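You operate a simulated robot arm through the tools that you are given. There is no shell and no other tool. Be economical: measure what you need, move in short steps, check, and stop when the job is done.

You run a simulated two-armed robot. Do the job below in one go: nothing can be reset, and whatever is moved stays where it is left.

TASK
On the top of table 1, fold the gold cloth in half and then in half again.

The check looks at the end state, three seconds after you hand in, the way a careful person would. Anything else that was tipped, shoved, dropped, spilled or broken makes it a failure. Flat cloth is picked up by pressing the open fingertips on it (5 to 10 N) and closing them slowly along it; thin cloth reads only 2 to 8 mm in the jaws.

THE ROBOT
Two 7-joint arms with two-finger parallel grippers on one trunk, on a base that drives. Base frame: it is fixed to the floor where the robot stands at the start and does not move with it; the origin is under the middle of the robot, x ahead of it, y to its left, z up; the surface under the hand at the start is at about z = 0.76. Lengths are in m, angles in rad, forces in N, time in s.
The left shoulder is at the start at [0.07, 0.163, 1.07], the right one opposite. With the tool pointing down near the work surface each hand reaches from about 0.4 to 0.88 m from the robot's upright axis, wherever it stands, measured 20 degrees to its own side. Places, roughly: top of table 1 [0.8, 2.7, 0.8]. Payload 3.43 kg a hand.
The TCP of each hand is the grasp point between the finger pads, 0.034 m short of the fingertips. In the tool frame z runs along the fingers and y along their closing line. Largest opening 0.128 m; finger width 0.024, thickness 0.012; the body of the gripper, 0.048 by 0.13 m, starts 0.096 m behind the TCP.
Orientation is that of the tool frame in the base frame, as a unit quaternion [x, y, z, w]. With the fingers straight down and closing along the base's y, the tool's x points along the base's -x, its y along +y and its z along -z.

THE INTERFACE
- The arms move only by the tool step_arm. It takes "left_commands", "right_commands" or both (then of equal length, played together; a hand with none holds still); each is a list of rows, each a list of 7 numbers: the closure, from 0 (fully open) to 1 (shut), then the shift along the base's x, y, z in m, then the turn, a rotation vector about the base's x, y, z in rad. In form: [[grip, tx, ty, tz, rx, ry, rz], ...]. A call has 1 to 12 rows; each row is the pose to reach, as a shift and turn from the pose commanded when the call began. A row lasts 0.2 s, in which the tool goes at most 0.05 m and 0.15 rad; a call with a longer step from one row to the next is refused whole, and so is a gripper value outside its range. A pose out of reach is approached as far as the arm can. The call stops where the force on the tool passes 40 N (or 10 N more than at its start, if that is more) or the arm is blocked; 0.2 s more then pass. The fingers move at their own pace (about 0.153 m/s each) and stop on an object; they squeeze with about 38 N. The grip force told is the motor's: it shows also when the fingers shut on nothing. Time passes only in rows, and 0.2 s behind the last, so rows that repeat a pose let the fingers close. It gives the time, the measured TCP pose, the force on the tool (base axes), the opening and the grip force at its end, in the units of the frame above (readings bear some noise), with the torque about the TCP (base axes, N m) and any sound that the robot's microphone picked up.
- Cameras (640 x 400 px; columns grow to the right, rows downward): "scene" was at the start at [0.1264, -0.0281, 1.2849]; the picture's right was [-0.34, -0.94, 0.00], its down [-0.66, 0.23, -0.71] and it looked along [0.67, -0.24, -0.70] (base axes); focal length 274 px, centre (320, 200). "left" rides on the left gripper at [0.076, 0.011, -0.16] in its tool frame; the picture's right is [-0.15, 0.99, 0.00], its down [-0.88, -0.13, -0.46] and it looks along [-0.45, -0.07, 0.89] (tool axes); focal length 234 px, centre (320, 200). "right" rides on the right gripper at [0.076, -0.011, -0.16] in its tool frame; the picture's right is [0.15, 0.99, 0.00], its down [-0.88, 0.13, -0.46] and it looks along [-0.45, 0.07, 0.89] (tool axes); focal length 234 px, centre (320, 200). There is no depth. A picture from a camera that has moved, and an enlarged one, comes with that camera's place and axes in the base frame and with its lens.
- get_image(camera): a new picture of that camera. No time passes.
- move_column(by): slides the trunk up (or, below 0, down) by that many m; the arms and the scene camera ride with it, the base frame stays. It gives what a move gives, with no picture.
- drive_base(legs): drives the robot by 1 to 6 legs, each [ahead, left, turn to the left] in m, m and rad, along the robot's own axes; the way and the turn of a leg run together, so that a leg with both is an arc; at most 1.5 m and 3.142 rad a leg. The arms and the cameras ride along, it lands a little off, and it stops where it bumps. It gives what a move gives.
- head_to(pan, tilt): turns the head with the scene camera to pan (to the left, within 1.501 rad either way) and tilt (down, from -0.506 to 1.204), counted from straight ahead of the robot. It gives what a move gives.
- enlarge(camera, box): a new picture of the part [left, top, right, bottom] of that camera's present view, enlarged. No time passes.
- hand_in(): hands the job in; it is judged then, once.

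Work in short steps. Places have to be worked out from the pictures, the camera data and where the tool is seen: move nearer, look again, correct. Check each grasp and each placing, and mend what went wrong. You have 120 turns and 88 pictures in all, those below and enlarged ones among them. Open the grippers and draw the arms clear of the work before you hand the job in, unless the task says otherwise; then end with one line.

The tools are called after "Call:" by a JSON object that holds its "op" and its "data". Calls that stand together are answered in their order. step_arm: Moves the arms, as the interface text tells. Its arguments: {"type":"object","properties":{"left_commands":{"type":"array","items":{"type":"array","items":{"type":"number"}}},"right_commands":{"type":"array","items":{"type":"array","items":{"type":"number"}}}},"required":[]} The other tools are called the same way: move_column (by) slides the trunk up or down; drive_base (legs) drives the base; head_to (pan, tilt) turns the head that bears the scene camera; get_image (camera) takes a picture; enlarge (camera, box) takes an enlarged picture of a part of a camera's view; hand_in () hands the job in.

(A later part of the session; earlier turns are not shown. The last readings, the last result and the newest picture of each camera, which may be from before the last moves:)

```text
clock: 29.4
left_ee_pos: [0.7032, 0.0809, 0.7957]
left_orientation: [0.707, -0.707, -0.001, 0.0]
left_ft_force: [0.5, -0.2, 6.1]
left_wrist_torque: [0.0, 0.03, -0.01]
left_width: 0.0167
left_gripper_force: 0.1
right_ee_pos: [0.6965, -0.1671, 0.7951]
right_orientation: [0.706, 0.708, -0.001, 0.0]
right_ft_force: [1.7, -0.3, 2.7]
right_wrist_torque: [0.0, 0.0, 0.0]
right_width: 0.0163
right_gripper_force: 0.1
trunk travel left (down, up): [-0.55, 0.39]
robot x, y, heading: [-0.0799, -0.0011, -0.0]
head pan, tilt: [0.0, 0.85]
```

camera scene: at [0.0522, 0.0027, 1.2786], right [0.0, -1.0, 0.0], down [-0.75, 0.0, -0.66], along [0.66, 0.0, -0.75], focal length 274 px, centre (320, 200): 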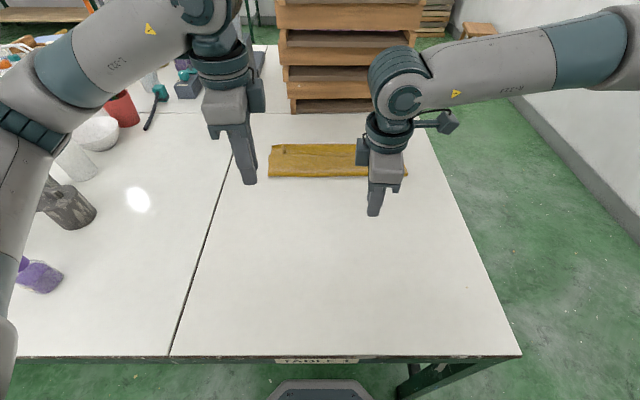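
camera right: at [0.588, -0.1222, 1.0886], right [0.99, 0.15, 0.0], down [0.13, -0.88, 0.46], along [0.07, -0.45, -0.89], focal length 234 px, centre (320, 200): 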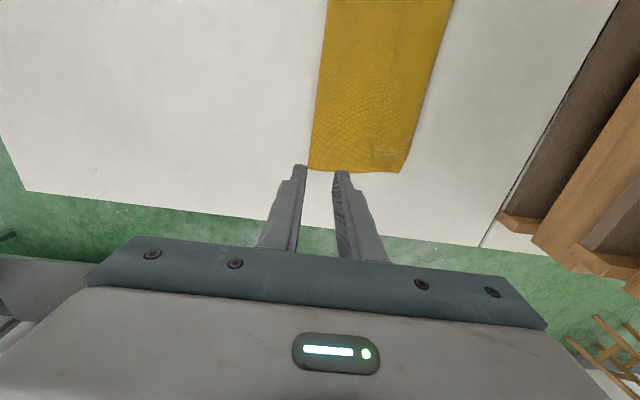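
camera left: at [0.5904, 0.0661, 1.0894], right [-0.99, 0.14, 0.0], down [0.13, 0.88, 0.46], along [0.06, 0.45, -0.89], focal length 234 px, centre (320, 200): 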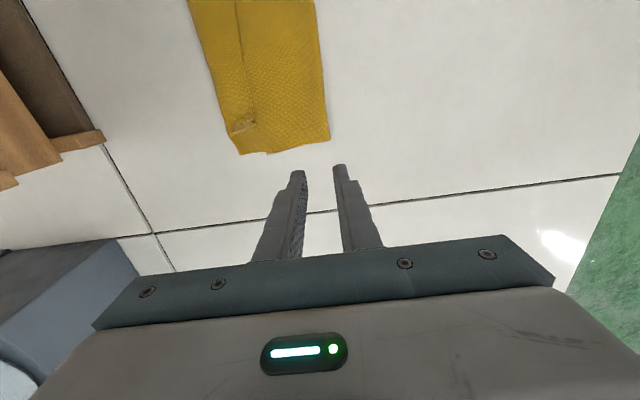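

Contact is light, 6 N on the left and 3 N on the right. I'll press the right slightly more and close both slowly.

Call:
{"op": "step_arm", "data": {"left_commands": [[0.87, 0, 0, 0, 0, 0, 0], [0.89, 0, 0, 0, 0, 0, 0], [0.91, 0, 0, 0, 0, 0, 0], [0.93, 0, 0, 0, 0, 0, 0], [0.95, 0, 0, 0, 0, 0, 0], [0.97, 0, 0, 0, 0, 0, 0], [1, 0, 0, 0, 0, 0, 0], [1, 0, 0, 0, 0, 0, 0]], "right_commands": [[0.87, 0, 0, -0.0006, 0, 0, 0], [0.89, 0, 0, -0.0006, 0, 0, 0], [0.91, 0, 0, -0.0006, 0, 0, 0], [0.93, 0, 0, -0.0006, 0, 0, 0], [0.95, 0, 0, -0.0006, 0, 0, 0], [0.97, 0, 0, -0.0006, 0, 0, 0], [1, 0, 0, -0.0006, 0, 0, 0], [1, 0, 0, -0.0006, 0, 0, 0]]}}

Call:
{"op": "enlarge", "data": {"camera": "left", "box": [180, 40, 440, 240]}}

Call:
{"op": "enlarge", "data": {"camera": "right", "box": [200, 40, 460, 240]}}

```text
clock: 31.2
left_ee_pos: [0.7012, 0.0807, 0.7954]
left_orientation: [0.708, -0.707, -0.001, 0.0]
left_ft_force: [-1.1, -0.4, 8.0]
left_wrist_torque: [0.0, 0.07, 0.0]
left_width: 0.0
left_gripper_force: 33.1
right_ee_pos: [0.6972, -0.168, 0.7961]
right_orientation: [0.705, 0.709, -0.001, 0.001]
right_ft_force: [-0.2, -1.1, 5.9]
right_wrist_torque: [0.02, 0.06, -0.01]
right_width: 0.0003
right_gripper_force: 32.9
trunk travel left (down, up): [-0.55, 0.39]
robot x, y, heading: [-0.0782, -0.0018, -0.001]
head pan, tilt: [0.0, 0.85]
```

```text
2.00 times, centred on (310, 140) of left
camera zoom: at [0.6904, 0.0042, 0.9555], right [-0.99, 0.15, 0.0], down [0.13, 0.88, 0.46], along [0.07, 0.45, -0.89], focal length 468 px, centre (340, 320)
```

zoom: 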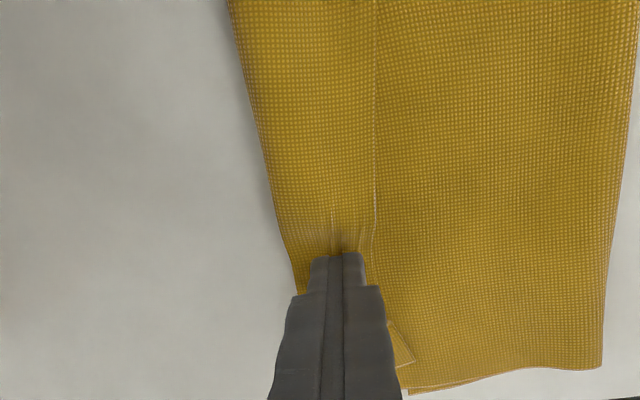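

```text
2.00 times, centred on (330, 140) of right
camera zoom: at [0.6841, -0.0923, 0.9553], right [0.99, 0.15, 0.0], down [0.13, -0.88, 0.46], along [0.07, -0.45, -0.89], focal length 468 px, centre (300, 320)
```

zoom: 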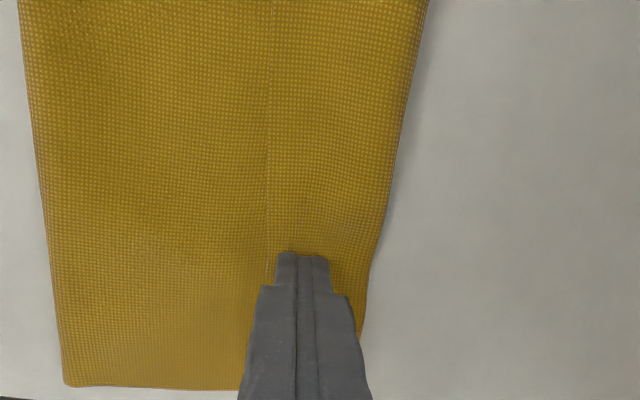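

The jaws shut to 0 mm, so nothing was pinched because the opening was too narrow. I'll retry wider and pressing a bit harder.

Call:
{"op": "step_arm", "data": {"left_commands": [[0.95, 0, 0, 0.003, 0, 0, 0], [0.79, 0, 0, 0.006, 0, 0, 0], [0.79, 0.001, 0, 0.003, 0, 0, 0], [0.79, 0.001, 0, -0.0004, 0, 0, 0], [0.79, 0.001, 0, -0.0006, 0, 0, 0], [0.79, 0.001, 0, -0.0006, 0, 0, 0]], "right_commands": [[0.95, 0, 0, 0.003, 0, 0, 0], [0.79, 0, 0, 0.006, 0, 0, 0], [0.79, 0.003, 0, 0.003, 0, 0, 0], [0.79, 0.003, 0, -0.0006, 0, 0, 0], [0.79, 0.003, 0, -0.001, 0, 0, 0], [0.79, 0.003, 0, -0.001, 0, 0, 0]]}}

```text
clock: 32.6
left_ee_pos: [0.7015, 0.0804, 0.7952]
left_orientation: [0.707, -0.707, -0.001, -0.001]
left_ft_force: [1.6, 2.4, 7.4]
left_wrist_torque: [0.02, 0.06, -0.04]
left_width: 0.0261
left_gripper_force: 0.1
right_ee_pos: [0.6995, -0.1665, 0.7962]
right_orientation: [0.706, 0.708, 0.0, 0.001]
right_ft_force: [1.5, -1.6, 11.0]
right_wrist_torque: [-0.03, 0.2, 0.03]
right_width: 0.0266
right_gripper_force: 0.1
trunk travel left (down, up): [-0.55, 0.39]
robot x, y, heading: [-0.0782, -0.0006, -0.002]
head pan, tilt: [0.0, 0.85]
```

Call:
{"op": "step_arm", "data": {"left_commands": [[0.81, 0, 0, -0.0002, 0, 0, 0], [0.83, 0, 0, -0.0002, 0, 0, 0], [0.85, 0, 0, -0.0002, 0, 0, 0], [0.87, 0, 0, -0.0002, 0, 0, 0], [0.89, 0, 0, -0.0002, 0, 0, 0], [0.91, 0, 0, -0.0002, 0, 0, 0], [0.93, 0, 0, -0.0002, 0, 0, 0], [0.95, 0, 0, -0.0002, 0, 0, 0], [0.98, 0, 0, -0.0002, 0, 0, 0], [1, 0, 0, -0.0002, 0, 0, 0], [1, 0, 0, -0.0002, 0, 0, 0]], "right_commands": [[0.81, 0, 0, 0, 0, 0, 0], [0.83, 0, 0, 0, 0, 0, 0], [0.85, 0, 0, 0, 0, 0, 0], [0.87, 0, 0, 0, 0, 0, 0], [0.89, 0, 0, 0, 0, 0, 0], [0.91, 0, 0, 0, 0, 0, 0], [0.93, 0, 0, 0, 0, 0, 0], [0.95, 0, 0, 0, 0, 0, 0], [0.98, 0, 0, 0, 0, 0, 0], [1, 0, 0, 0, 0, 0, 0], [1, 0, 0, 0, 0, 0, 0]]}}

Call:
{"op": "enlarge", "data": {"camera": "left", "box": [180, 40, 440, 240]}}

```text
clock: 35.0
left_ee_pos: [0.6993, 0.0805, 0.7963]
left_orientation: [-0.707, 0.707, 0.0, 0.0]
left_ft_force: [-1.0, -0.7, 6.0]
left_wrist_torque: [0.0, 0.07, 0.03]
left_width: 0.0031
left_gripper_force: 38.0
right_ee_pos: [0.6986, -0.1662, 0.7961]
right_orientation: [0.706, 0.708, 0.001, 0.001]
right_ft_force: [-2.6, 0.3, 15.9]
right_wrist_torque: [0.02, 0.16, -0.02]
right_width: 0.0033
right_gripper_force: 38.0
trunk travel left (down, up): [-0.55, 0.39]
robot x, y, heading: [-0.079, 0.001, -0.001]
head pan, tilt: [0.0, 0.85]
```

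```text
2.00 times, centred on (310, 140) of left
camera zoom: at [0.69, 0.0045, 0.9555], right [-0.99, 0.15, 0.0], down [0.13, 0.88, 0.46], along [0.07, 0.45, -0.89], focal length 468 px, centre (340, 320)
```

zoom: 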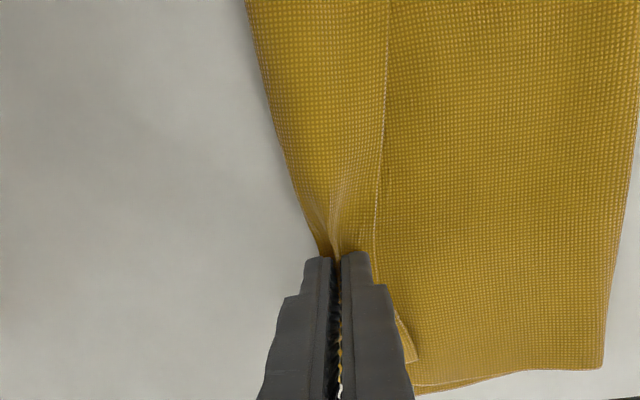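

Both jaws now read about 3 mm, so cloth is held. I'll lift 4 cm, moving slightly back, to see which layer came up.

Call:
{"op": "step_arm", "data": {"left_commands": [[1, -0.005, 0, 0.015, 0, 0, 0], [1, -0.015, 0, 0.03, 0, 0, 0], [1, -0.03, 0, 0.05, 0, 0, 0], [1, -0.03, 0, 0.05, 0, 0, 0]], "right_commands": [[1, -0.005, 0, 0.015, 0, 0, 0], [1, -0.015, 0, 0.03, 0, 0, 0], [1, -0.03, 0, 0.05, 0, 0, 0], [1, -0.03, 0, 0.05, 0, 0, 0]]}}

Call:
{"op": "get_image", "data": {"camera": "left"}}

Call:
{"op": "enlarge", "data": {"camera": "scene", "box": [220, 60, 460, 210]}}

```text
clock: 36.0
left_ee_pos: [0.6744, 0.0803, 0.8425]
left_orientation: [0.707, -0.707, -0.002, 0.0]
left_ft_force: [0.2, 0.0, 0.2]
left_wrist_torque: [-0.03, -0.02, 0.02]
left_width: 0.0033
left_gripper_force: 38.0
right_ee_pos: [0.6709, -0.1669, 0.843]
right_orientation: [0.706, 0.708, -0.002, 0.0]
right_ft_force: [0.7, 0.6, 0.3]
right_wrist_torque: [0.0, -0.01, 0.02]
right_width: 0.0032
right_gripper_force: 37.8
trunk travel left (down, up): [-0.55, 0.39]
robot x, y, heading: [-0.0763, 0.0018, 0.003]
head pan, tilt: [0.0, 0.85]
```

```text
57 pictures are left
camera left: at [0.6631, 0.0045, 1.003], right [-0.99, 0.15, 0.0], down [0.13, 0.88, 0.46], along [0.06, 0.45, -0.89], focal length 234 px, centre (320, 200)
```

left: 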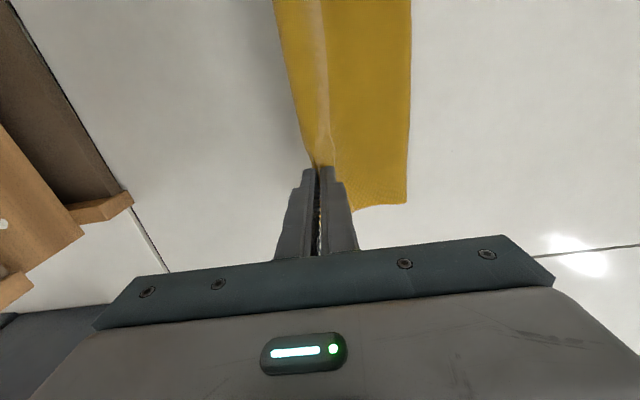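

```text
2.67 times, centred on (340, 135) of scene
camera zoom: at [0.0488, -0.0007, 1.2789], right [0.0, -1.0, 0.0], down [-0.75, 0.0, -0.66], along [0.66, 0.0, -0.75], focal length 729 px, centre (267, 373)
```

zoom: 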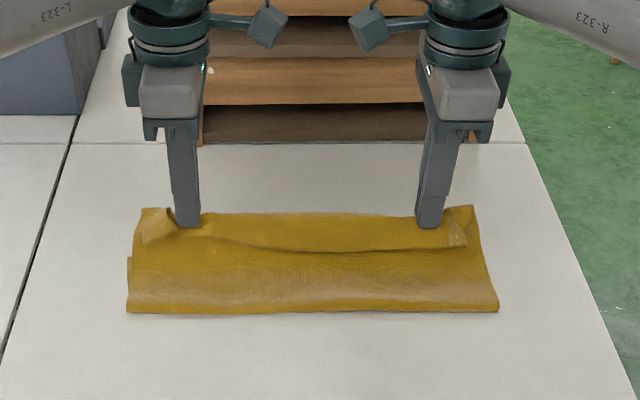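

The pinch caught the roll with the short flap hanging in front, and that won't fold cleanly. I'll carry it back toward the robot, lay the cloth out flat again and redo the fold right at the edge.

Call:
{"op": "step_arm", "data": {"left_commands": [[1, -0.03, 0, 0.03, 0, 0, 0], [1, -0.07, 0, 0.05, 0, 0, 0], [1, -0.11, 0, 0.055, 0, 0, 0], [1, -0.15, 0, 0.05, 0, 0, 0], [1, -0.19, 0, 0.035, 0, 0, 0], [1, -0.22, 0, 0.015, 0, 0, 0], [1, -0.238, 0, -0.005, 0, 0, 0], [1, -0.236, 0, -0.02, 0, 0, 0], [1, -0.228, 0, -0.035, 0, 0, 0], [1, -0.22, 0, -0.041, 0, 0, 0], [1, -0.22, 0, -0.041, 0, 0, 0]], "right_commands": [[1, -0.03, 0, 0.03, 0, 0, 0], [1, -0.07, 0, 0.05, 0, 0, 0], [1, -0.11, 0, 0.055, 0, 0, 0], [1, -0.15, 0, 0.05, 0, 0, 0], [1, -0.19, 0, 0.035, 0, 0, 0], [1, -0.22, 0, 0.015, 0, 0, 0], [1, -0.238, 0, -0.005, 0, 0, 0], [1, -0.236, 0, -0.02, 0, 0, 0], [1, -0.228, 0, -0.035, 0, 0, 0], [1, -0.222, 0, -0.041, 0, 0, 0], [1, -0.222, 0, -0.041, 0, 0, 0]]}}

Call:
{"op": "get_image", "data": {"camera": "scene"}}

Call:
{"op": "get_image", "data": {"camera": "left"}}

```text
clock: 38.4
left_ee_pos: [0.4533, 0.0809, 0.8015]
left_orientation: [-0.706, 0.708, 0.002, -0.001]
left_ft_force: [-0.1, -0.8, -0.6]
left_wrist_torque: [0.01, 0.0, 0.01]
left_width: 0.0032
left_gripper_force: 38.2
right_ee_pos: [0.4482, -0.1668, 0.8036]
right_orientation: [0.706, 0.708, 0.0, 0.001]
right_ft_force: [0.3, 1.0, 0.0]
right_wrist_torque: [-0.04, -0.01, 0.0]
right_width: 0.0032
right_gripper_force: 38.1
trunk travel left (down, up): [-0.55, 0.39]
robot x, y, heading: [-0.0781, 0.0009, -0.001]
head pan, tilt: [0.0, 0.85]
```

```text
55 pictures are left
camera scene: at [0.0478, -0.0007, 1.279], right [0.0, -1.0, 0.0], down [-0.75, 0.0, -0.66], along [0.66, 0.0, -0.75], focal length 274 px, centre (320, 200)
```

scene: 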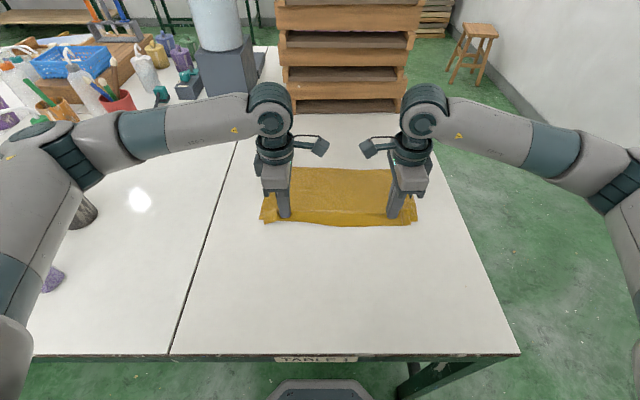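

```text
54 pictures are left
camera left: at [0.4424, 0.0045, 0.962], right [-0.99, 0.15, 0.0], down [0.13, 0.88, 0.46], along [0.06, 0.45, -0.89], focal length 234 px, centre (320, 200)
```

left: 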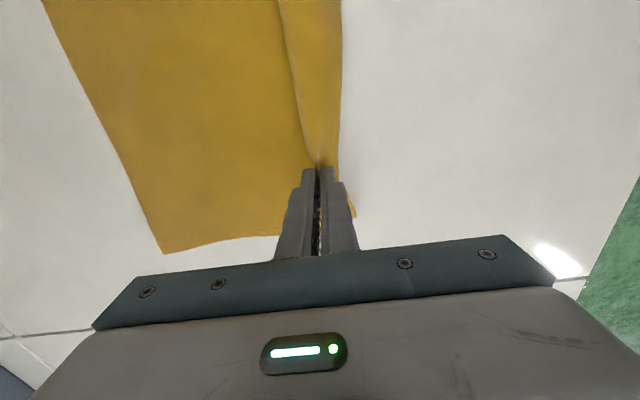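

The cloth is spread out again. I'll release, rise clear and look.

Call:
{"op": "step_arm", "data": {"left_commands": [[0.95, 0, 0, 0, 0, 0, 0], [0.85, 0, 0, 0, 0, 0, 0], [0.75, 0, 0, 0, 0, 0, 0], [0.68, 0, 0, 0, 0, 0, 0], [0.68, 0, 0, 0.02, 0, 0, 0], [0.68, 0, 0, 0.06, 0, 0, 0], [0.68, 0, 0.04, 0.09, 0, 0, 0], [0.68, 0, 0.06, 0.1, 0, 0, 0]], "right_commands": [[0.95, 0, 0, 0, 0, 0, 0], [0.85, 0, 0, 0, 0, 0, 0], [0.75, 0, 0, 0, 0, 0, 0], [0.68, 0, 0, 0, 0, 0, 0], [0.68, 0, 0, 0.02, 0, 0, 0], [0.68, 0, 0, 0.06, 0, 0, 0], [0.68, 0, -0.04, 0.09, 0, 0, 0], [0.68, 0, -0.06, 0.1, 0, 0, 0]]}}

Call:
{"op": "enlarge", "data": {"camera": "scene", "box": [220, 120, 460, 270]}}

Call:
{"op": "get_image", "data": {"camera": "left"}}

Call:
{"op": "get_image", "data": {"camera": "right"}}

```text
clock: 40.2
left_ee_pos: [0.452, 0.1426, 0.904]
left_orientation: [0.708, -0.707, -0.001, 0.0]
left_ft_force: [0.8, 0.0, -0.3]
left_wrist_torque: [-0.01, 0.03, 0.0]
left_width: 0.0411
left_gripper_force: 0.0
right_ee_pos: [0.449, -0.2284, 0.9036]
right_orientation: [0.706, 0.709, 0.0, 0.0]
right_ft_force: [-0.1, 0.7, -0.1]
right_wrist_torque: [-0.01, 0.01, -0.02]
right_width: 0.0407
right_gripper_force: 0.1
trunk travel left (down, up): [-0.55, 0.39]
robot x, y, heading: [-0.0794, -0.003, -0.0]
head pan, tilt: [0.0, 0.85]
```

```text
2.67 times, centred on (340, 195) of scene
camera zoom: at [0.0481, -0.0008, 1.279], right [0.0, -1.0, 0.0], down [-0.75, 0.0, -0.66], along [0.66, 0.0, -0.75], focal length 729 px, centre (267, 213)
```

zoom: 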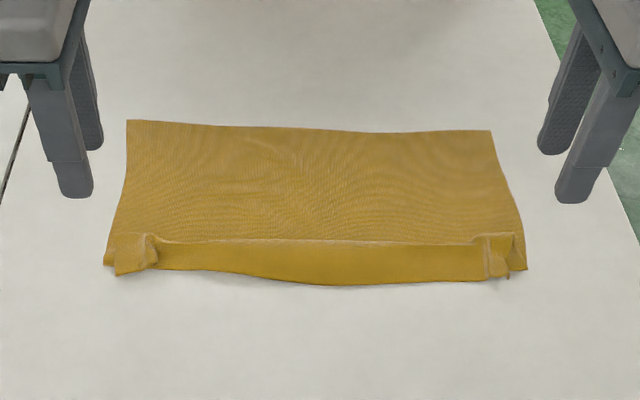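

```text
52 pictures are left
camera left: at [0.4422, 0.0656, 1.0638], right [-0.99, 0.15, 0.0], down [0.13, 0.88, 0.46], along [0.06, 0.45, -0.89], focal length 234 px, centre (320, 200)
```

left: 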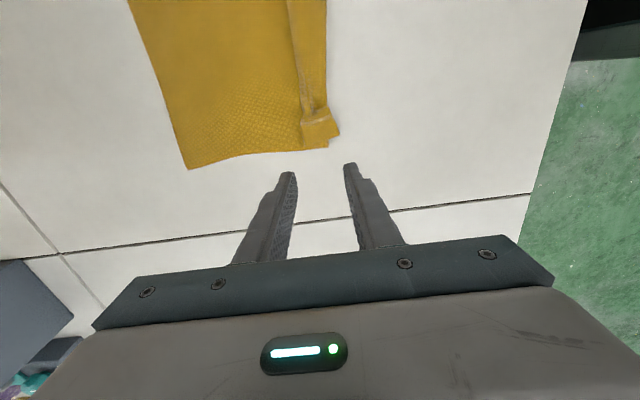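

```text
51 pictures are left
camera right: at [0.4359, -0.1535, 1.0625], right [0.99, 0.15, 0.0], down [0.13, -0.88, 0.46], along [0.07, -0.45, -0.89], focal length 234 px, centre (320, 200)
```

right: 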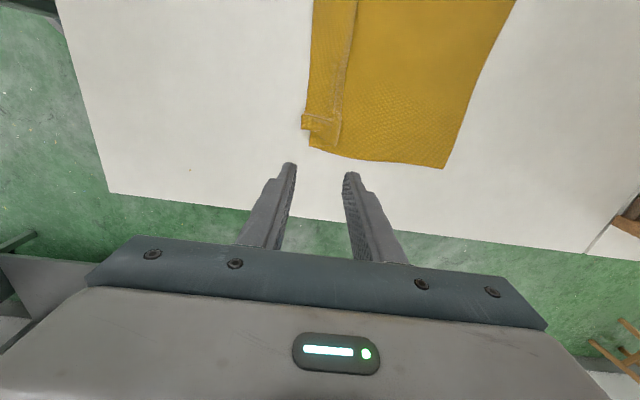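

Laying it down left a pleat: the fold line is at x≈0.465 and the edge at about 0.425. The far edge has slid to about 0.63. I'll press closed fingertips on the flap and drag it toward the robot to open the pleat.

Call:
{"op": "step_arm", "data": {"left_commands": [[1, -0.007, -0.03, -0.03, 0, 0, 0], [1, -0.007, -0.053, -0.06, 0, 0, 0], [1, -0.007, -0.053, -0.09, 0, 0, 0], [1, -0.007, -0.053, -0.098, 0, 0, 0], [1, -0.007, -0.053, -0.102, 0, 0, 0], [1, -0.007, -0.053, -0.102, 0, 0, 0]], "right_commands": [[1, -0.004, 0.03, -0.03, 0, 0, 0], [1, -0.004, 0.048, -0.06, 0, 0, 0], [1, -0.004, 0.048, -0.09, 0, 0, 0], [1, -0.004, 0.048, -0.098, 0, 0, 0], [1, -0.004, 0.048, -0.102, 0, 0, 0], [1, -0.004, 0.048, -0.102, 0, 0, 0]]}}

```text
clock: 41.6
left_ee_pos: [0.4465, 0.088, 0.801]
left_orientation: [-0.706, 0.708, 0.002, 0.0]
left_ft_force: [-0.6, 0.0, 0.4]
left_wrist_torque: [-0.01, 0.02, -0.02]
left_width: 0.0
left_gripper_force: 32.8
right_ee_pos: [0.4437, -0.1787, 0.8002]
right_orientation: [0.706, 0.708, -0.001, 0.001]
right_ft_force: [-0.9, -0.8, 0.5]
right_wrist_torque: [-0.04, -0.01, 0.02]
right_width: 0.0002
right_gripper_force: 33.4
trunk travel left (down, up): [-0.55, 0.39]
robot x, y, heading: [-0.0838, 0.0001, -0.001]
head pan, tilt: [0.0, 0.85]
```

Call:
{"op": "step_arm", "data": {"left_commands": [[1, 0, 0, -0.003, 0, 0, 0], [1, 0, 0, -0.0055, 0, 0, 0], [1, 0, 0, -0.0055, 0, 0, 0]], "right_commands": [[1, 0, 0, -0.003, 0, 0, 0], [1, 0, 0, -0.0055, 0, 0, 0], [1, 0, 0, -0.0055, 0, 0, 0]]}}

```text
clock: 42.4
left_ee_pos: [0.446, 0.0874, 0.7957]
left_orientation: [0.707, -0.707, -0.001, 0.0]
left_ft_force: [1.4, 0.6, 8.4]
left_wrist_torque: [0.09, -0.05, 0.0]
left_width: 0.0
left_gripper_force: 32.8
right_ee_pos: [0.4441, -0.179, 0.796]
right_orientation: [0.706, 0.708, 0.0, 0.0]
right_ft_force: [2.0, -1.1, 8.6]
right_wrist_torque: [-0.03, -0.09, -0.02]
right_width: 0.0
right_gripper_force: 33.4
trunk travel left (down, up): [-0.55, 0.39]
robot x, y, heading: [-0.0801, 0.0032, 0.002]
head pan, tilt: [0.0, 0.85]
```

Both hands press at about 8.5 N. I'll drag slowly toward the robot by 4 cm and check.

Call:
{"op": "step_arm", "data": {"left_commands": [[1, -0.005, 0, 0, 0, 0, 0], [1, -0.012, 0, 0, 0, 0, 0], [1, -0.02, 0, 0, 0, 0, 0], [1, -0.03, 0, 0, 0, 0, 0], [1, -0.04, 0, 0, 0, 0, 0]], "right_commands": [[1, -0.005, 0, 0, 0, 0, 0], [1, -0.012, 0, 0, 0, 0, 0], [1, -0.02, 0, 0, 0, 0, 0], [1, -0.03, 0, 0, 0, 0, 0], [1, -0.04, 0, 0, 0, 0, 0]]}}

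Call:
{"op": "enlarge", "data": {"camera": "scene", "box": [220, 120, 460, 270]}}

```text
clock: 43.6
left_ee_pos: [0.405, 0.087, 0.7974]
left_orientation: [-0.707, 0.707, 0.001, 0.0]
left_ft_force: [4.0, -0.6, 15.6]
left_wrist_torque: [0.11, -0.15, -0.02]
left_width: 0.0001
left_gripper_force: 32.7
right_ee_pos: [0.403, -0.1788, 0.7967]
right_orientation: [0.706, 0.708, -0.001, 0.001]
right_ft_force: [3.8, 0.4, 15.8]
right_wrist_torque: [0.01, -0.14, -0.03]
right_width: 0.0
right_gripper_force: 32.8
trunk travel left (down, up): [-0.55, 0.39]
robot x, y, heading: [-0.0808, 0.0023, 0.002]
head pan, tilt: [0.0, 0.85]
```

```text
2.67 times, centred on (340, 195) of scene
camera zoom: at [0.0462, -0.0006, 1.2793], right [0.0, -1.0, 0.0], down [-0.75, 0.0, -0.66], along [0.66, 0.0, -0.75], focal length 729 px, centre (267, 213)
```

zoom: 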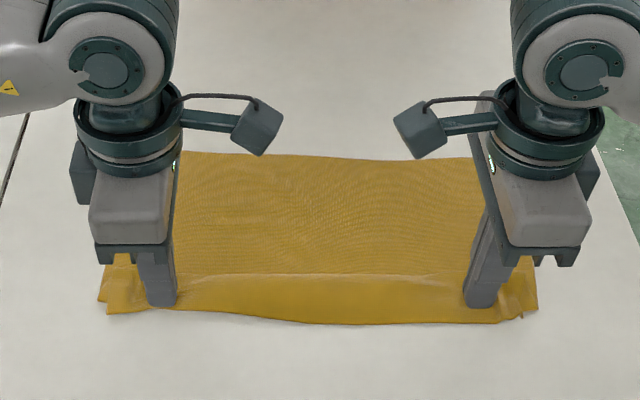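

The whole cloth slid, so the three layers stick together under pressure. Instead I'll pinch the pleat's fold line (x≈0.425) as before, lift it and draw it back over so the pleat opens.

Call:
{"op": "step_arm", "data": {"left_commands": [[1, 0, 0, 0.006, 0, 0, 0], [0.79, 0.001, 0, 0.008, 0, 0, 0], [0.79, 0.001, 0, 0.008, 0, 0, 0], [0.79, 0.001, 0, 0.003, 0, 0, 0], [0.79, 0.001, 0, 0.0006, 0, 0, 0], [0.79, 0.001, 0, 0.0006, 0, 0, 0]], "right_commands": [[1, 0, 0, 0.006, 0, 0, 0], [0.79, 0.002, 0, 0.008, 0, 0, 0], [0.79, 0.002, 0, 0.008, 0, 0, 0], [0.79, 0.002, 0, 0.003, 0, 0, 0], [0.79, 0.002, 0, 0.0006, 0, 0, 0], [0.79, 0.002, 0, 0.0006, 0, 0, 0]]}}

Call:
{"op": "enlarge", "data": {"camera": "left", "box": [180, 40, 440, 240]}}

Call:
{"op": "enlarge", "data": {"camera": "right", "box": [200, 40, 460, 240]}}

```text
clock: 45.0
left_ee_pos: [0.4061, 0.0879, 0.7976]
left_orientation: [0.708, -0.707, -0.002, 0.0]
left_ft_force: [-0.5, 0.1, 5.1]
left_wrist_torque: [0.07, -0.06, 0.03]
left_width: 0.0267
left_gripper_force: 0.0
right_ee_pos: [0.4058, -0.1794, 0.797]
right_orientation: [0.705, 0.709, 0.0, 0.001]
right_ft_force: [-0.5, -0.6, 4.8]
right_wrist_torque: [0.01, -0.08, -0.03]
right_width: 0.0265
right_gripper_force: 0.0
trunk travel left (down, up): [-0.55, 0.39]
robot x, y, heading: [-0.0777, 0.0012, -0.002]
head pan, tilt: [0.0, 0.85]
```

```text
2.00 times, centred on (310, 140) of left
camera zoom: at [0.3961, 0.0116, 0.9565], right [-0.99, 0.15, 0.0], down [0.13, 0.88, 0.46], along [0.07, 0.45, -0.89], focal length 468 px, centre (340, 320)
```

zoom: 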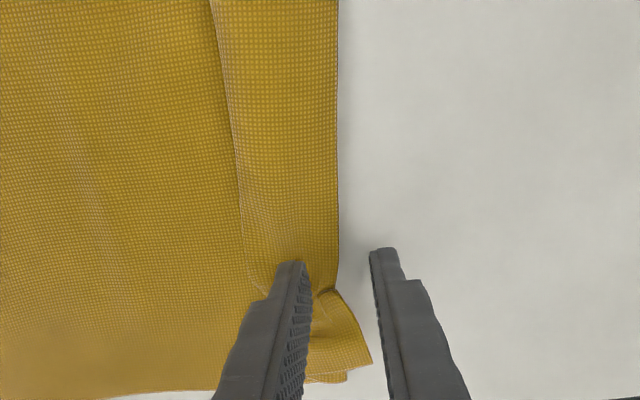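

```text
2.00 times, centred on (330, 140) of right
camera zoom: at [0.3942, -0.1039, 0.9558], right [0.99, 0.15, 0.0], down [0.13, -0.88, 0.46], along [0.07, -0.45, -0.89], focal length 468 px, centre (300, 320)
```

zoom: 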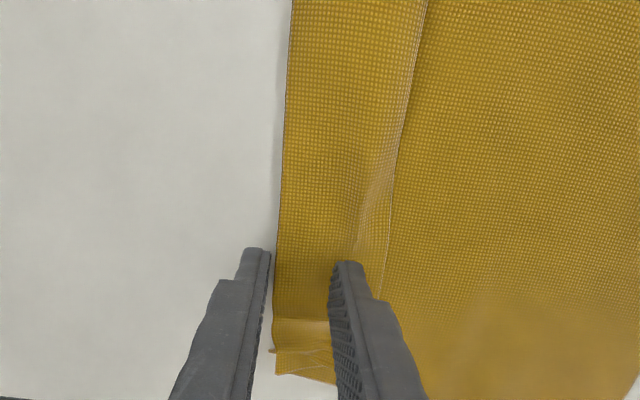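

The near edge is actually at x≈0.408 (left) and 0.397 (right), with the fold line at 0.448 and 0.441. I'll shift forward so the fingers straddle the flap.

Call:
{"op": "step_arm", "data": {"left_commands": [[0.79, 0, 0, 0.008, 0, 0, 0], [0.79, 0.013, 0, 0.01, 0, 0, 0], [0.79, 0.0265, 0, 0.008, 0, 0, 0], [0.79, 0.0265, 0, 0.003, 0, 0, 0], [0.79, 0.0265, 0, 0.0005, 0, 0, 0], [0.79, 0.0265, 0, 0, 0, 0, 0], [0.79, 0.0265, 0, 0, 0, 0, 0]], "right_commands": [[0.79, 0, 0, 0.008, 0, 0, 0], [0.79, 0.01, 0, 0.01, 0, 0, 0], [0.79, 0.018, 0, 0.008, 0, 0, 0], [0.79, 0.018, 0, 0.003, 0, 0, 0], [0.79, 0.018, 0, 0.0005, 0, 0, 0], [0.79, 0.018, 0, 0, 0, 0, 0], [0.79, 0.018, 0, 0, 0, 0, 0]]}}

```text
clock: 46.6
left_ee_pos: [0.4321, 0.0875, 0.7965]
left_orientation: [-0.707, 0.707, 0.001, 0.0]
left_ft_force: [0.4, -0.2, 8.3]
left_wrist_torque: [0.07, 0.1, 0.0]
left_width: 0.0261
left_gripper_force: 0.0
right_ee_pos: [0.4241, -0.1778, 0.797]
right_orientation: [0.706, 0.708, 0.0, 0.001]
right_ft_force: [2.6, -1.1, 10.0]
right_wrist_torque: [0.0, -0.17, -0.01]
right_width: 0.027
right_gripper_force: 0.2
trunk travel left (down, up): [-0.55, 0.39]
robot x, y, heading: [-0.0802, 0.0018, -0.003]
head pan, tilt: [0.0, 0.85]
```

The press is 8–10 N, so I'll close slowly.

Call:
{"op": "step_arm", "data": {"left_commands": [[0.81, 0, 0, 0, 0, 0, 0], [0.83, 0, 0, 0, 0, 0, 0], [0.85, 0, 0, 0, 0, 0, 0], [0.87, 0, 0, 0, 0, 0, 0], [0.89, 0, 0, 0, 0, 0, 0], [0.91, 0, 0, 0, 0, 0, 0], [0.93, 0, 0, 0, 0, 0, 0], [0.95, 0, 0, 0, 0, 0, 0], [0.98, 0, 0, 0, 0, 0, 0], [1, 0, 0, 0, 0, 0, 0], [1, 0, 0, 0, 0, 0, 0]], "right_commands": [[0.81, 0, 0, 0, 0, 0, 0], [0.83, 0, 0, 0, 0, 0, 0], [0.85, 0, 0, 0, 0, 0, 0], [0.87, 0, 0, 0, 0, 0, 0], [0.89, 0, 0, 0, 0, 0, 0], [0.91, 0, 0, 0, 0, 0, 0], [0.93, 0, 0, 0, 0, 0, 0], [0.95, 0, 0, 0, 0, 0, 0], [0.98, 0, 0, 0, 0, 0, 0], [1, 0, 0, 0, 0, 0, 0], [1, 0, 0, 0, 0, 0, 0]]}}

Call:
{"op": "enlarge", "data": {"camera": "left", "box": [180, 40, 440, 240]}}

```text
clock: 49.0
left_ee_pos: [0.4324, 0.0882, 0.7971]
left_orientation: [-0.706, 0.708, 0.001, 0.0]
left_ft_force: [-1.9, -0.5, 10.3]
left_wrist_torque: [0.07, 0.1, 0.0]
left_width: 0.0027
left_gripper_force: 37.2
right_ee_pos: [0.4235, -0.1796, 0.7969]
right_orientation: [0.706, 0.708, 0.001, 0.001]
right_ft_force: [3.1, 1.0, 15.1]
right_wrist_torque: [0.1, -0.14, -0.06]
right_width: 0.0032
right_gripper_force: 37.7
trunk travel left (down, up): [-0.55, 0.39]
robot x, y, heading: [-0.0812, -0.0029, -0.002]
head pan, tilt: [0.0, 0.85]
```

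```text
2.00 times, centred on (310, 140) of left
camera zoom: at [0.4217, 0.0115, 0.9567], right [-0.99, 0.15, 0.0], down [0.13, 0.88, 0.46], along [0.07, 0.45, -0.89], focal length 468 px, centre (340, 320)
```

zoom: 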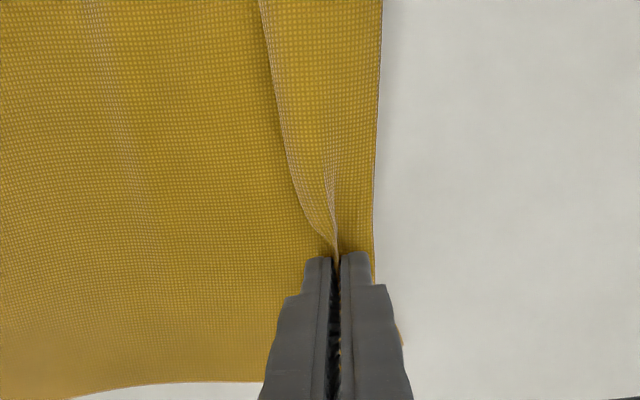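

The fold line is held at about 3 mm. I'll lift it high, draw it back toward the robot and land with a small forward motion so the edge lies outward.

Call:
{"op": "step_arm", "data": {"left_commands": [[1, 0, 0, 0.03, 0, 0, 0], [1, -0.005, 0, 0.06, 0, 0, 0], [1, -0.02, 0, 0.09, 0, 0, 0], [1, -0.045, 0, 0.095, 0, 0, 0], [1, -0.07, 0, 0.085, 0, 0, 0], [1, -0.09, 0, 0.065, 0, 0, 0], [1, -0.1, 0, 0.045, 0, 0, 0], [1, -0.1, 0, 0.03, 0, 0, 0], [1, -0.09, 0, 0.015, 0, 0, 0], [1, -0.08, 0, 0.007, 0, 0, 0], [1, -0.08, 0, 0.007, 0, 0, 0]], "right_commands": [[1, 0, 0, 0.03, 0, 0, 0], [1, -0.005, 0, 0.06, 0, 0, 0], [1, -0.02, 0, 0.09, 0, 0, 0], [1, -0.045, 0, 0.095, 0, 0, 0], [1, -0.07, 0, 0.085, 0, 0, 0], [1, -0.09, 0, 0.065, 0, 0, 0], [1, -0.1, 0, 0.045, 0, 0, 0], [1, -0.1, 0, 0.03, 0, 0, 0], [1, -0.09, 0, 0.015, 0, 0, 0], [1, -0.08, 0, 0.007, 0, 0, 0], [1, -0.08, 0, 0.007, 0, 0, 0]]}}

Call:
{"op": "get_image", "data": {"camera": "scene"}}

```text
clock: 51.4
left_ee_pos: [0.3532, 0.0878, 0.8033]
left_orientation: [-0.706, 0.708, 0.001, 0.0]
left_ft_force: [0.8, 0.8, 0.7]
left_wrist_torque: [0.0, 0.01, -0.01]
left_width: 0.0024
left_gripper_force: 37.3
right_ee_pos: [0.3449, -0.1785, 0.8027]
right_orientation: [0.706, 0.708, -0.001, 0.001]
right_ft_force: [-0.4, 1.2, 2.7]
right_wrist_torque: [0.04, -0.02, -0.02]
right_width: 0.0029
right_gripper_force: 37.6
trunk travel left (down, up): [-0.55, 0.39]
robot x, y, heading: [-0.0855, 0.0017, -0.001]
head pan, tilt: [0.0, 0.85]
```

```text
46 pictures are left
camera scene: at [0.0476, -0.0007, 1.2791], right [0.0, -1.0, 0.0], down [-0.75, 0.0, -0.66], along [0.66, 0.0, -0.75], focal length 274 px, centre (320, 200)
```

scene: 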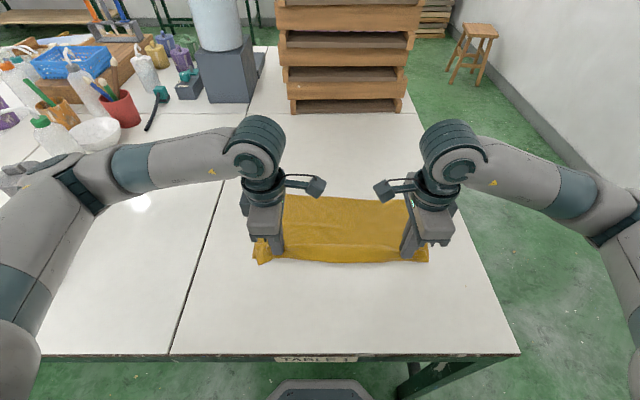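

The cloth slides easily and re-pleated. New plan: lift it fully so it hangs from the two pinches. Then I'll lay the lower half down moving away from me and bring the upper half back over it, so the edges end on the near side and the held flap points the right way. First, the lift.

Call:
{"op": "step_arm", "data": {"left_commands": [[1, 0.005, 0, 0.03, 0, 0, 0], [1, 0.012, 0, 0.065, 0, 0, 0], [1, 0.02, 0, 0.1, 0, 0, 0], [1, 0.03, 0, 0.135, 0, 0, 0], [1, 0.04, 0, 0.17, 0, 0, 0], [1, 0.05, 0, 0.205, 0, 0, 0], [1, 0.06, 0, 0.24, 0, 0, 0], [1, 0.067, 0, 0.27, 0, 0, 0], [1, 0.067, 0, 0.29, 0, 0, 0], [1, 0.067, 0, 0.29, 0, 0, 0]], "right_commands": [[1, 0.005, 0, 0.03, 0, 0, 0], [1, 0.012, 0, 0.065, 0, 0, 0], [1, 0.02, 0, 0.1, 0, 0, 0], [1, 0.03, 0, 0.135, 0, 0, 0], [1, 0.04, 0, 0.17, 0, 0, 0], [1, 0.05, 0, 0.205, 0, 0, 0], [1, 0.06, 0, 0.24, 0, 0, 0], [1, 0.067, 0, 0.27, 0, 0, 0], [1, 0.067, 0, 0.29, 0, 0, 0], [1, 0.067, 0, 0.29, 0, 0, 0]]}}

Call:
{"op": "get_image", "data": {"camera": "scene"}}

Call:
{"op": "get_image", "data": {"camera": "left"}}

```text
clock: 53.6
left_ee_pos: [0.4204, 0.0878, 1.091]
left_orientation: [0.707, -0.707, -0.002, 0.001]
left_ft_force: [-0.3, -0.2, -0.6]
left_wrist_torque: [-0.01, 0.01, 0.0]
left_width: 0.0027
left_gripper_force: 37.2
right_ee_pos: [0.4123, -0.1783, 1.0926]
right_orientation: [0.706, 0.709, 0.0, 0.0]
right_ft_force: [0.1, 0.3, -0.8]
right_wrist_torque: [0.01, -0.05, 0.0]
right_width: 0.0033
right_gripper_force: 37.4
trunk travel left (down, up): [-0.55, 0.39]
robot x, y, heading: [-0.0798, 0.0013, -0.0]
head pan, tilt: [0.0, 0.85]
```

```text
45 pictures are left
camera scene: at [0.0486, -0.0008, 1.2789], right [0.0, -1.0, 0.0], down [-0.75, 0.0, -0.66], along [0.66, 0.0, -0.75], focal length 274 px, centre (320, 200)
```

scene: 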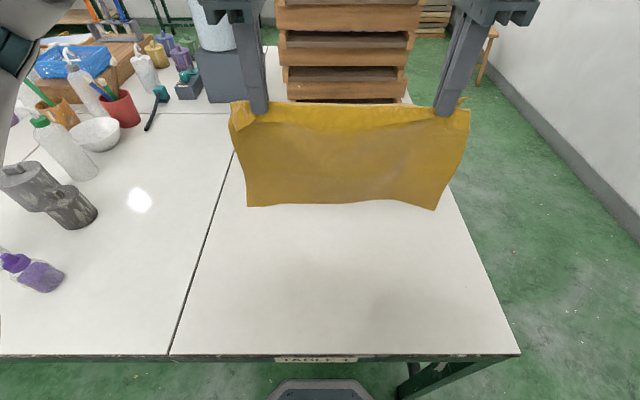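

```text
44 pictures are left
camera left: at [0.4107, 0.0113, 1.2517], right [-0.99, 0.15, 0.0], down [0.13, 0.88, 0.46], along [0.06, 0.45, -0.89], focal length 234 px, centre (320, 200)
```

left: 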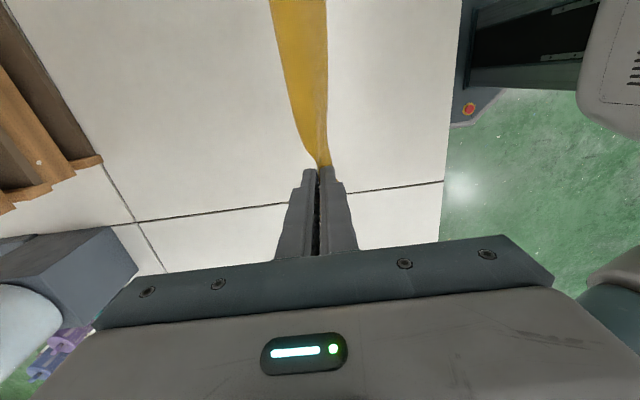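

It hangs cleanly with its bottom edge about 7 cm above the table. I'll lower it while moving away from me to lay the lower half down.

Call:
{"op": "step_arm", "data": {"left_commands": [[1, 0, 0, -0.035, 0, 0, 0], [1, 0, 0, -0.06, 0, 0, 0], [1, 0.005, 0, -0.075, 0, 0, 0], [1, 0.018, 0, -0.09, 0, 0, 0], [1, 0.033, 0, -0.105, 0, 0, 0], [1, 0.048, 0, -0.12, 0, 0, 0], [1, 0.063, 0, -0.135, 0, 0, 0], [1, 0.078, 0, -0.15, 0, 0, 0], [1, 0.095, 0, -0.165, 0, 0, 0], [1, 0.11, 0, -0.18, 0, 0, 0], [1, 0.125, 0, -0.195, 0, 0, 0], [1, 0.138, 0, -0.205, 0, 0, 0]], "right_commands": [[1, 0, 0, -0.035, 0, 0, 0], [1, 0, 0, -0.06, 0, 0, 0], [1, 0.005, 0, -0.075, 0, 0, 0], [1, 0.018, 0, -0.09, 0, 0, 0], [1, 0.033, 0, -0.105, 0, 0, 0], [1, 0.048, 0, -0.12, 0, 0, 0], [1, 0.063, 0, -0.135, 0, 0, 0], [1, 0.078, 0, -0.15, 0, 0, 0], [1, 0.095, 0, -0.165, 0, 0, 0], [1, 0.11, 0, -0.18, 0, 0, 0], [1, 0.125, 0, -0.195, 0, 0, 0], [1, 0.138, 0, -0.205, 0, 0, 0]]}}

Call:
{"op": "get_image", "data": {"camera": "scene"}}

Call:
{"op": "get_image", "data": {"camera": "left"}}

```text
clock: 56.2
left_ee_pos: [0.5586, 0.0866, 0.8878]
left_orientation: [0.707, -0.707, -0.002, 0.001]
left_ft_force: [0.0, 0.7, -0.8]
left_wrist_torque: [0.04, 0.01, 0.02]
left_width: 0.0025
left_gripper_force: 37.4
right_ee_pos: [0.5509, -0.1788, 0.887]
right_orientation: [0.706, 0.709, -0.001, 0.001]
right_ft_force: [-0.4, 0.2, -0.8]
right_wrist_torque: [-0.02, 0.02, -0.01]
right_width: 0.0032
right_gripper_force: 37.6
trunk travel left (down, up): [-0.55, 0.39]
robot x, y, heading: [-0.0823, -0.0004, -0.003]
head pan, tilt: [0.0, 0.85]
```

```text
43 pictures are left
camera scene: at [0.0486, -0.0008, 1.279], right [0.0, -1.0, 0.0], down [-0.75, 0.0, -0.66], along [0.66, 0.0, -0.75], focal length 274 px, centre (320, 200)
```

scene: 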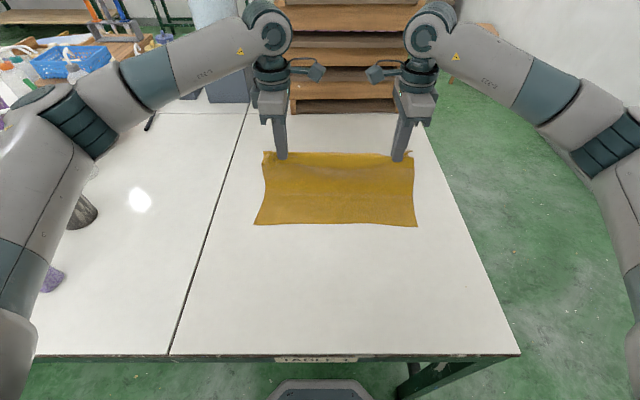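

```text
42 pictures are left
camera left: at [0.5484, 0.0113, 1.0475], right [-0.99, 0.15, 0.0], down [0.13, 0.88, 0.46], along [0.06, 0.45, -0.89], focal length 234 px, centre (320, 200)
```

left: 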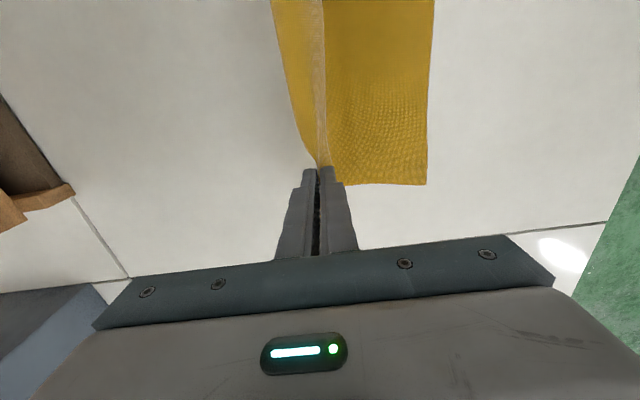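

The lower half lies flat, with its edge at x≈0.43. I'll bring the upper half back over it in an arc, tilting the fingers so the flap points toward the robot, and pause to check.

Call:
{"op": "step_arm", "data": {"left_commands": [[1, 0.008, 0, -0.01, 0, 0, 0], [1, -0.002, 0, -0.012, 0, 0.08, 0], [1, -0.012, 0, -0.015, 0, 0.15, 0], [1, -0.022, 0, -0.022, 0, 0.22, 0], [1, -0.032, 0, -0.03, 0, 0.3, 0], [1, -0.04, 0, -0.042, 0, 0.38, 0], [1, -0.046, 0, -0.052, 0, 0.45, 0], [1, -0.046, 0, -0.052, 0, 0.45, 0]], "right_commands": [[1, 0.008, 0, -0.01, 0, 0, 0], [1, -0.002, 0, -0.012, 0, 0.08, 0], [1, -0.012, 0, -0.015, 0, 0.15, 0], [1, -0.022, 0, -0.022, 0, 0.22, 0], [1, -0.032, 0, -0.03, 0, 0.3, 0], [1, -0.04, 0, -0.042, 0, 0.38, 0], [1, -0.046, 0, -0.052, 0, 0.45, 0], [1, -0.046, 0, -0.052, 0, 0.45, 0]]}}

Call:
{"op": "enlarge", "data": {"camera": "scene", "box": [220, 110, 460, 260]}}

Call:
{"op": "get_image", "data": {"camera": "left"}}

```text
clock: 58.0
left_ee_pos: [0.5119, 0.088, 0.8384]
left_orientation: [-0.688, 0.69, 0.16, -0.158]
left_ft_force: [0.0, -0.4, -0.7]
left_wrist_torque: [-0.01, -0.04, 0.01]
left_width: 0.0024
left_gripper_force: 37.4
right_ee_pos: [0.5026, -0.1799, 0.8363]
right_orientation: [0.688, 0.691, -0.158, -0.158]
right_ft_force: [0.0, 0.8, 0.5]
right_wrist_torque: [0.01, 0.0, -0.03]
right_width: 0.0029
right_gripper_force: 37.5
trunk travel left (down, up): [-0.55, 0.39]
robot x, y, heading: [-0.081, -0.0003, 0.004]
head pan, tilt: [0.0, 0.85]
```

```text
2.67 times, centred on (340, 185) of scene
camera zoom: at [0.0477, -0.0007, 1.2791], right [0.0, -1.0, 0.0], down [-0.75, 0.0, -0.66], along [0.66, 0.0, -0.75], focal length 729 px, centre (267, 240)
```

zoom: 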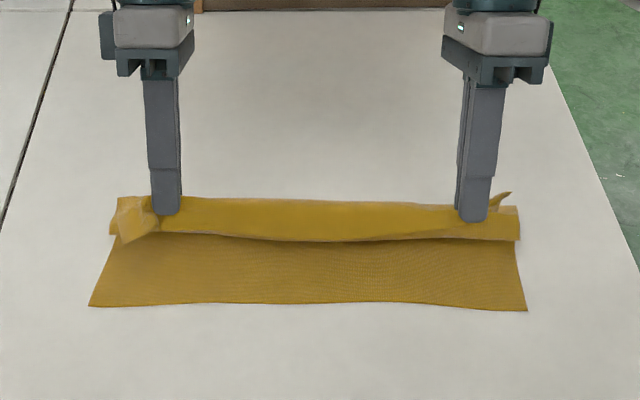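

```text
40 pictures are left
camera left: at [0.5726, 0.0114, 0.9851], right [-0.89, 0.15, 0.43], down [0.32, 0.88, 0.35], along [-0.33, 0.45, -0.83], focal length 234 px, centre (320, 200)
```

left: 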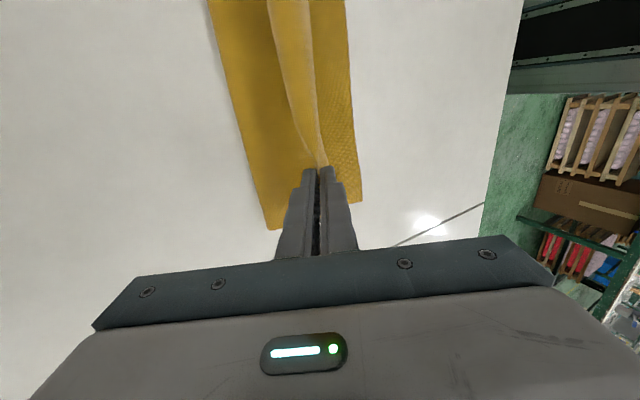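

The fold is forming well and the flap hangs down on the near side. I'll ease back slightly, then set it down with a small forward motion so the flap lies toward the robot.

Call:
{"op": "step_arm", "data": {"left_commands": [[1, -0.012, 0, 0.006, 0, 0, 0], [1, -0.026, 0, 0.006, 0, 0, 0], [1, -0.028, 0, -0.005, 0, 0, 0], [1, -0.026, 0, -0.015, 0, 0, 0], [1, -0.022, 0, -0.025, 0, 0, 0], [1, -0.016, 0, -0.034, 0, 0, 0], [1, -0.012, 0, -0.039, 0, 0, 0], [1, -0.012, 0, -0.039, 0, 0, 0]], "right_commands": [[1, -0.012, 0, 0.006, 0, 0, 0], [1, -0.026, 0, 0.006, 0, 0, 0], [1, -0.028, 0, -0.005, 0, 0, 0], [1, -0.026, 0, -0.015, 0, 0, 0], [1, -0.022, 0, -0.025, 0, 0, 0], [1, -0.016, 0, -0.034, 0, 0, 0], [1, -0.012, 0, -0.039, 0, 0, 0], [1, -0.012, 0, -0.039, 0, 0, 0]]}}

Call:
{"op": "enlarge", "data": {"camera": "scene", "box": [220, 110, 460, 260]}}

```text
clock: 59.8
left_ee_pos: [0.4993, 0.0877, 0.7971]
left_orientation: [-0.689, 0.69, 0.16, -0.157]
left_ft_force: [-1.0, -0.4, 1.0]
left_wrist_torque: [0.04, 0.0, -0.02]
left_width: 0.0024
left_gripper_force: 36.8
right_ee_pos: [0.491, -0.1794, 0.798]
right_orientation: [0.688, 0.691, -0.157, -0.157]
right_ft_force: [-0.3, 0.7, 9.5]
right_wrist_torque: [-0.05, 0.12, -0.01]
right_width: 0.003
right_gripper_force: 38.0
trunk travel left (down, up): [-0.55, 0.39]
robot x, y, heading: [-0.078, -0.0008, -0.002]
head pan, tilt: [0.0, 0.85]
```

```text
2.67 times, centred on (340, 185) of scene
camera zoom: at [0.047, -0.0004, 1.2793], right [0.0, -1.0, 0.0], down [-0.75, 0.0, -0.66], along [0.66, 0.0, -0.75], focal length 729 px, centre (267, 240)
```

zoom: 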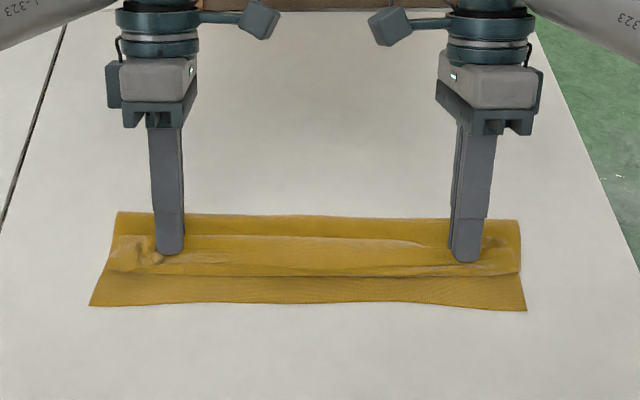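

The flap lies the right way, but its edge is about 3 cm short of the lower edge. I'll check from the wrist camera before releasing.

Call:
{"op": "get_image", "data": {"camera": "left"}}

```text
38 pictures are left
camera left: at [0.5599, 0.0113, 0.9465], right [-0.89, 0.15, 0.43], down [0.32, 0.88, 0.35], along [-0.33, 0.45, -0.83], focal length 234 px, centre (320, 200)
```

left: 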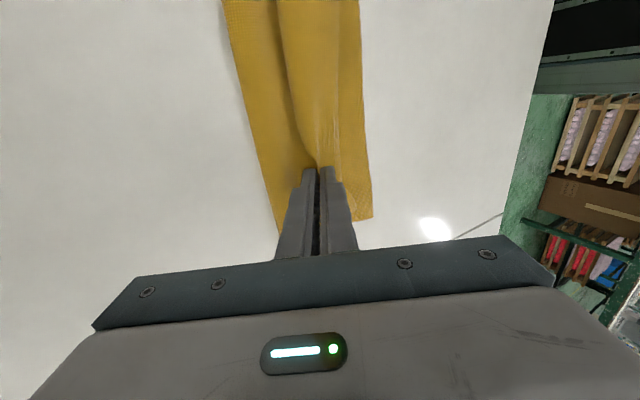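

The crease has drawn in to x≈0.53 and left a hidden pleat, because I overshot backwards. I'll lift back to the hanging pose, which re-flattens the lower half, and repeat with a cleaner arc and more tilt.

Call:
{"op": "step_arm", "data": {"left_commands": [[1, 0.005, 0, 0.02, 0, 0, 0], [1, 0.015, 0, 0.045, 0, -0.1, 0], [1, 0.03, 0, 0.065, 0, -0.2, 0], [1, 0.045, 0, 0.08, 0, -0.32, 0], [1, 0.058, 0, 0.091, 0, -0.45, 0], [1, 0.068, 0, 0.093, 0, -0.45, 0], [1, 0.068, 0, 0.093, 0, -0.45, 0]], "right_commands": [[1, 0.005, 0, 0.02, 0, 0, 0], [1, 0.015, 0, 0.045, 0, -0.1, 0], [1, 0.03, 0, 0.065, 0, -0.2, 0], [1, 0.045, 0, 0.08, 0, -0.32, 0], [1, 0.058, 0, 0.091, 0, -0.45, 0], [1, 0.068, 0, 0.093, 0, -0.45, 0], [1, 0.068, 0, 0.093, 0, -0.45, 0]]}}

Call:
{"op": "enlarge", "data": {"camera": "scene", "box": [220, 110, 460, 260]}}

```text
clock: 61.4
left_ee_pos: [0.5684, 0.0882, 0.8909]
left_orientation: [0.707, -0.707, -0.001, 0.0]
left_ft_force: [-0.4, 0.0, -1.1]
left_wrist_torque: [-0.05, 0.01, 0.02]
left_width: 0.0026
left_gripper_force: 37.2
right_ee_pos: [0.5592, -0.1804, 0.8911]
right_orientation: [0.706, 0.708, -0.001, 0.001]
right_ft_force: [0.3, -0.1, 0.2]
right_wrist_torque: [-0.02, 0.01, -0.01]
right_width: 0.0032
right_gripper_force: 37.2
trunk travel left (down, up): [-0.55, 0.39]
robot x, y, heading: [-0.0777, 0.0005, 0.002]
head pan, tilt: [0.0, 0.85]
```

```text
2.67 times, centred on (340, 185) of scene
camera zoom: at [0.0473, -0.0008, 1.2791], right [0.0, -1.0, 0.0], down [-0.75, 0.0, -0.66], along [0.66, 0.0, -0.75], focal length 729 px, centre (267, 240)
```

zoom: 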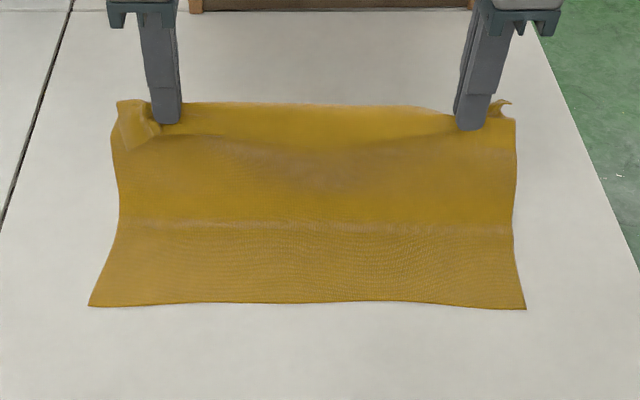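

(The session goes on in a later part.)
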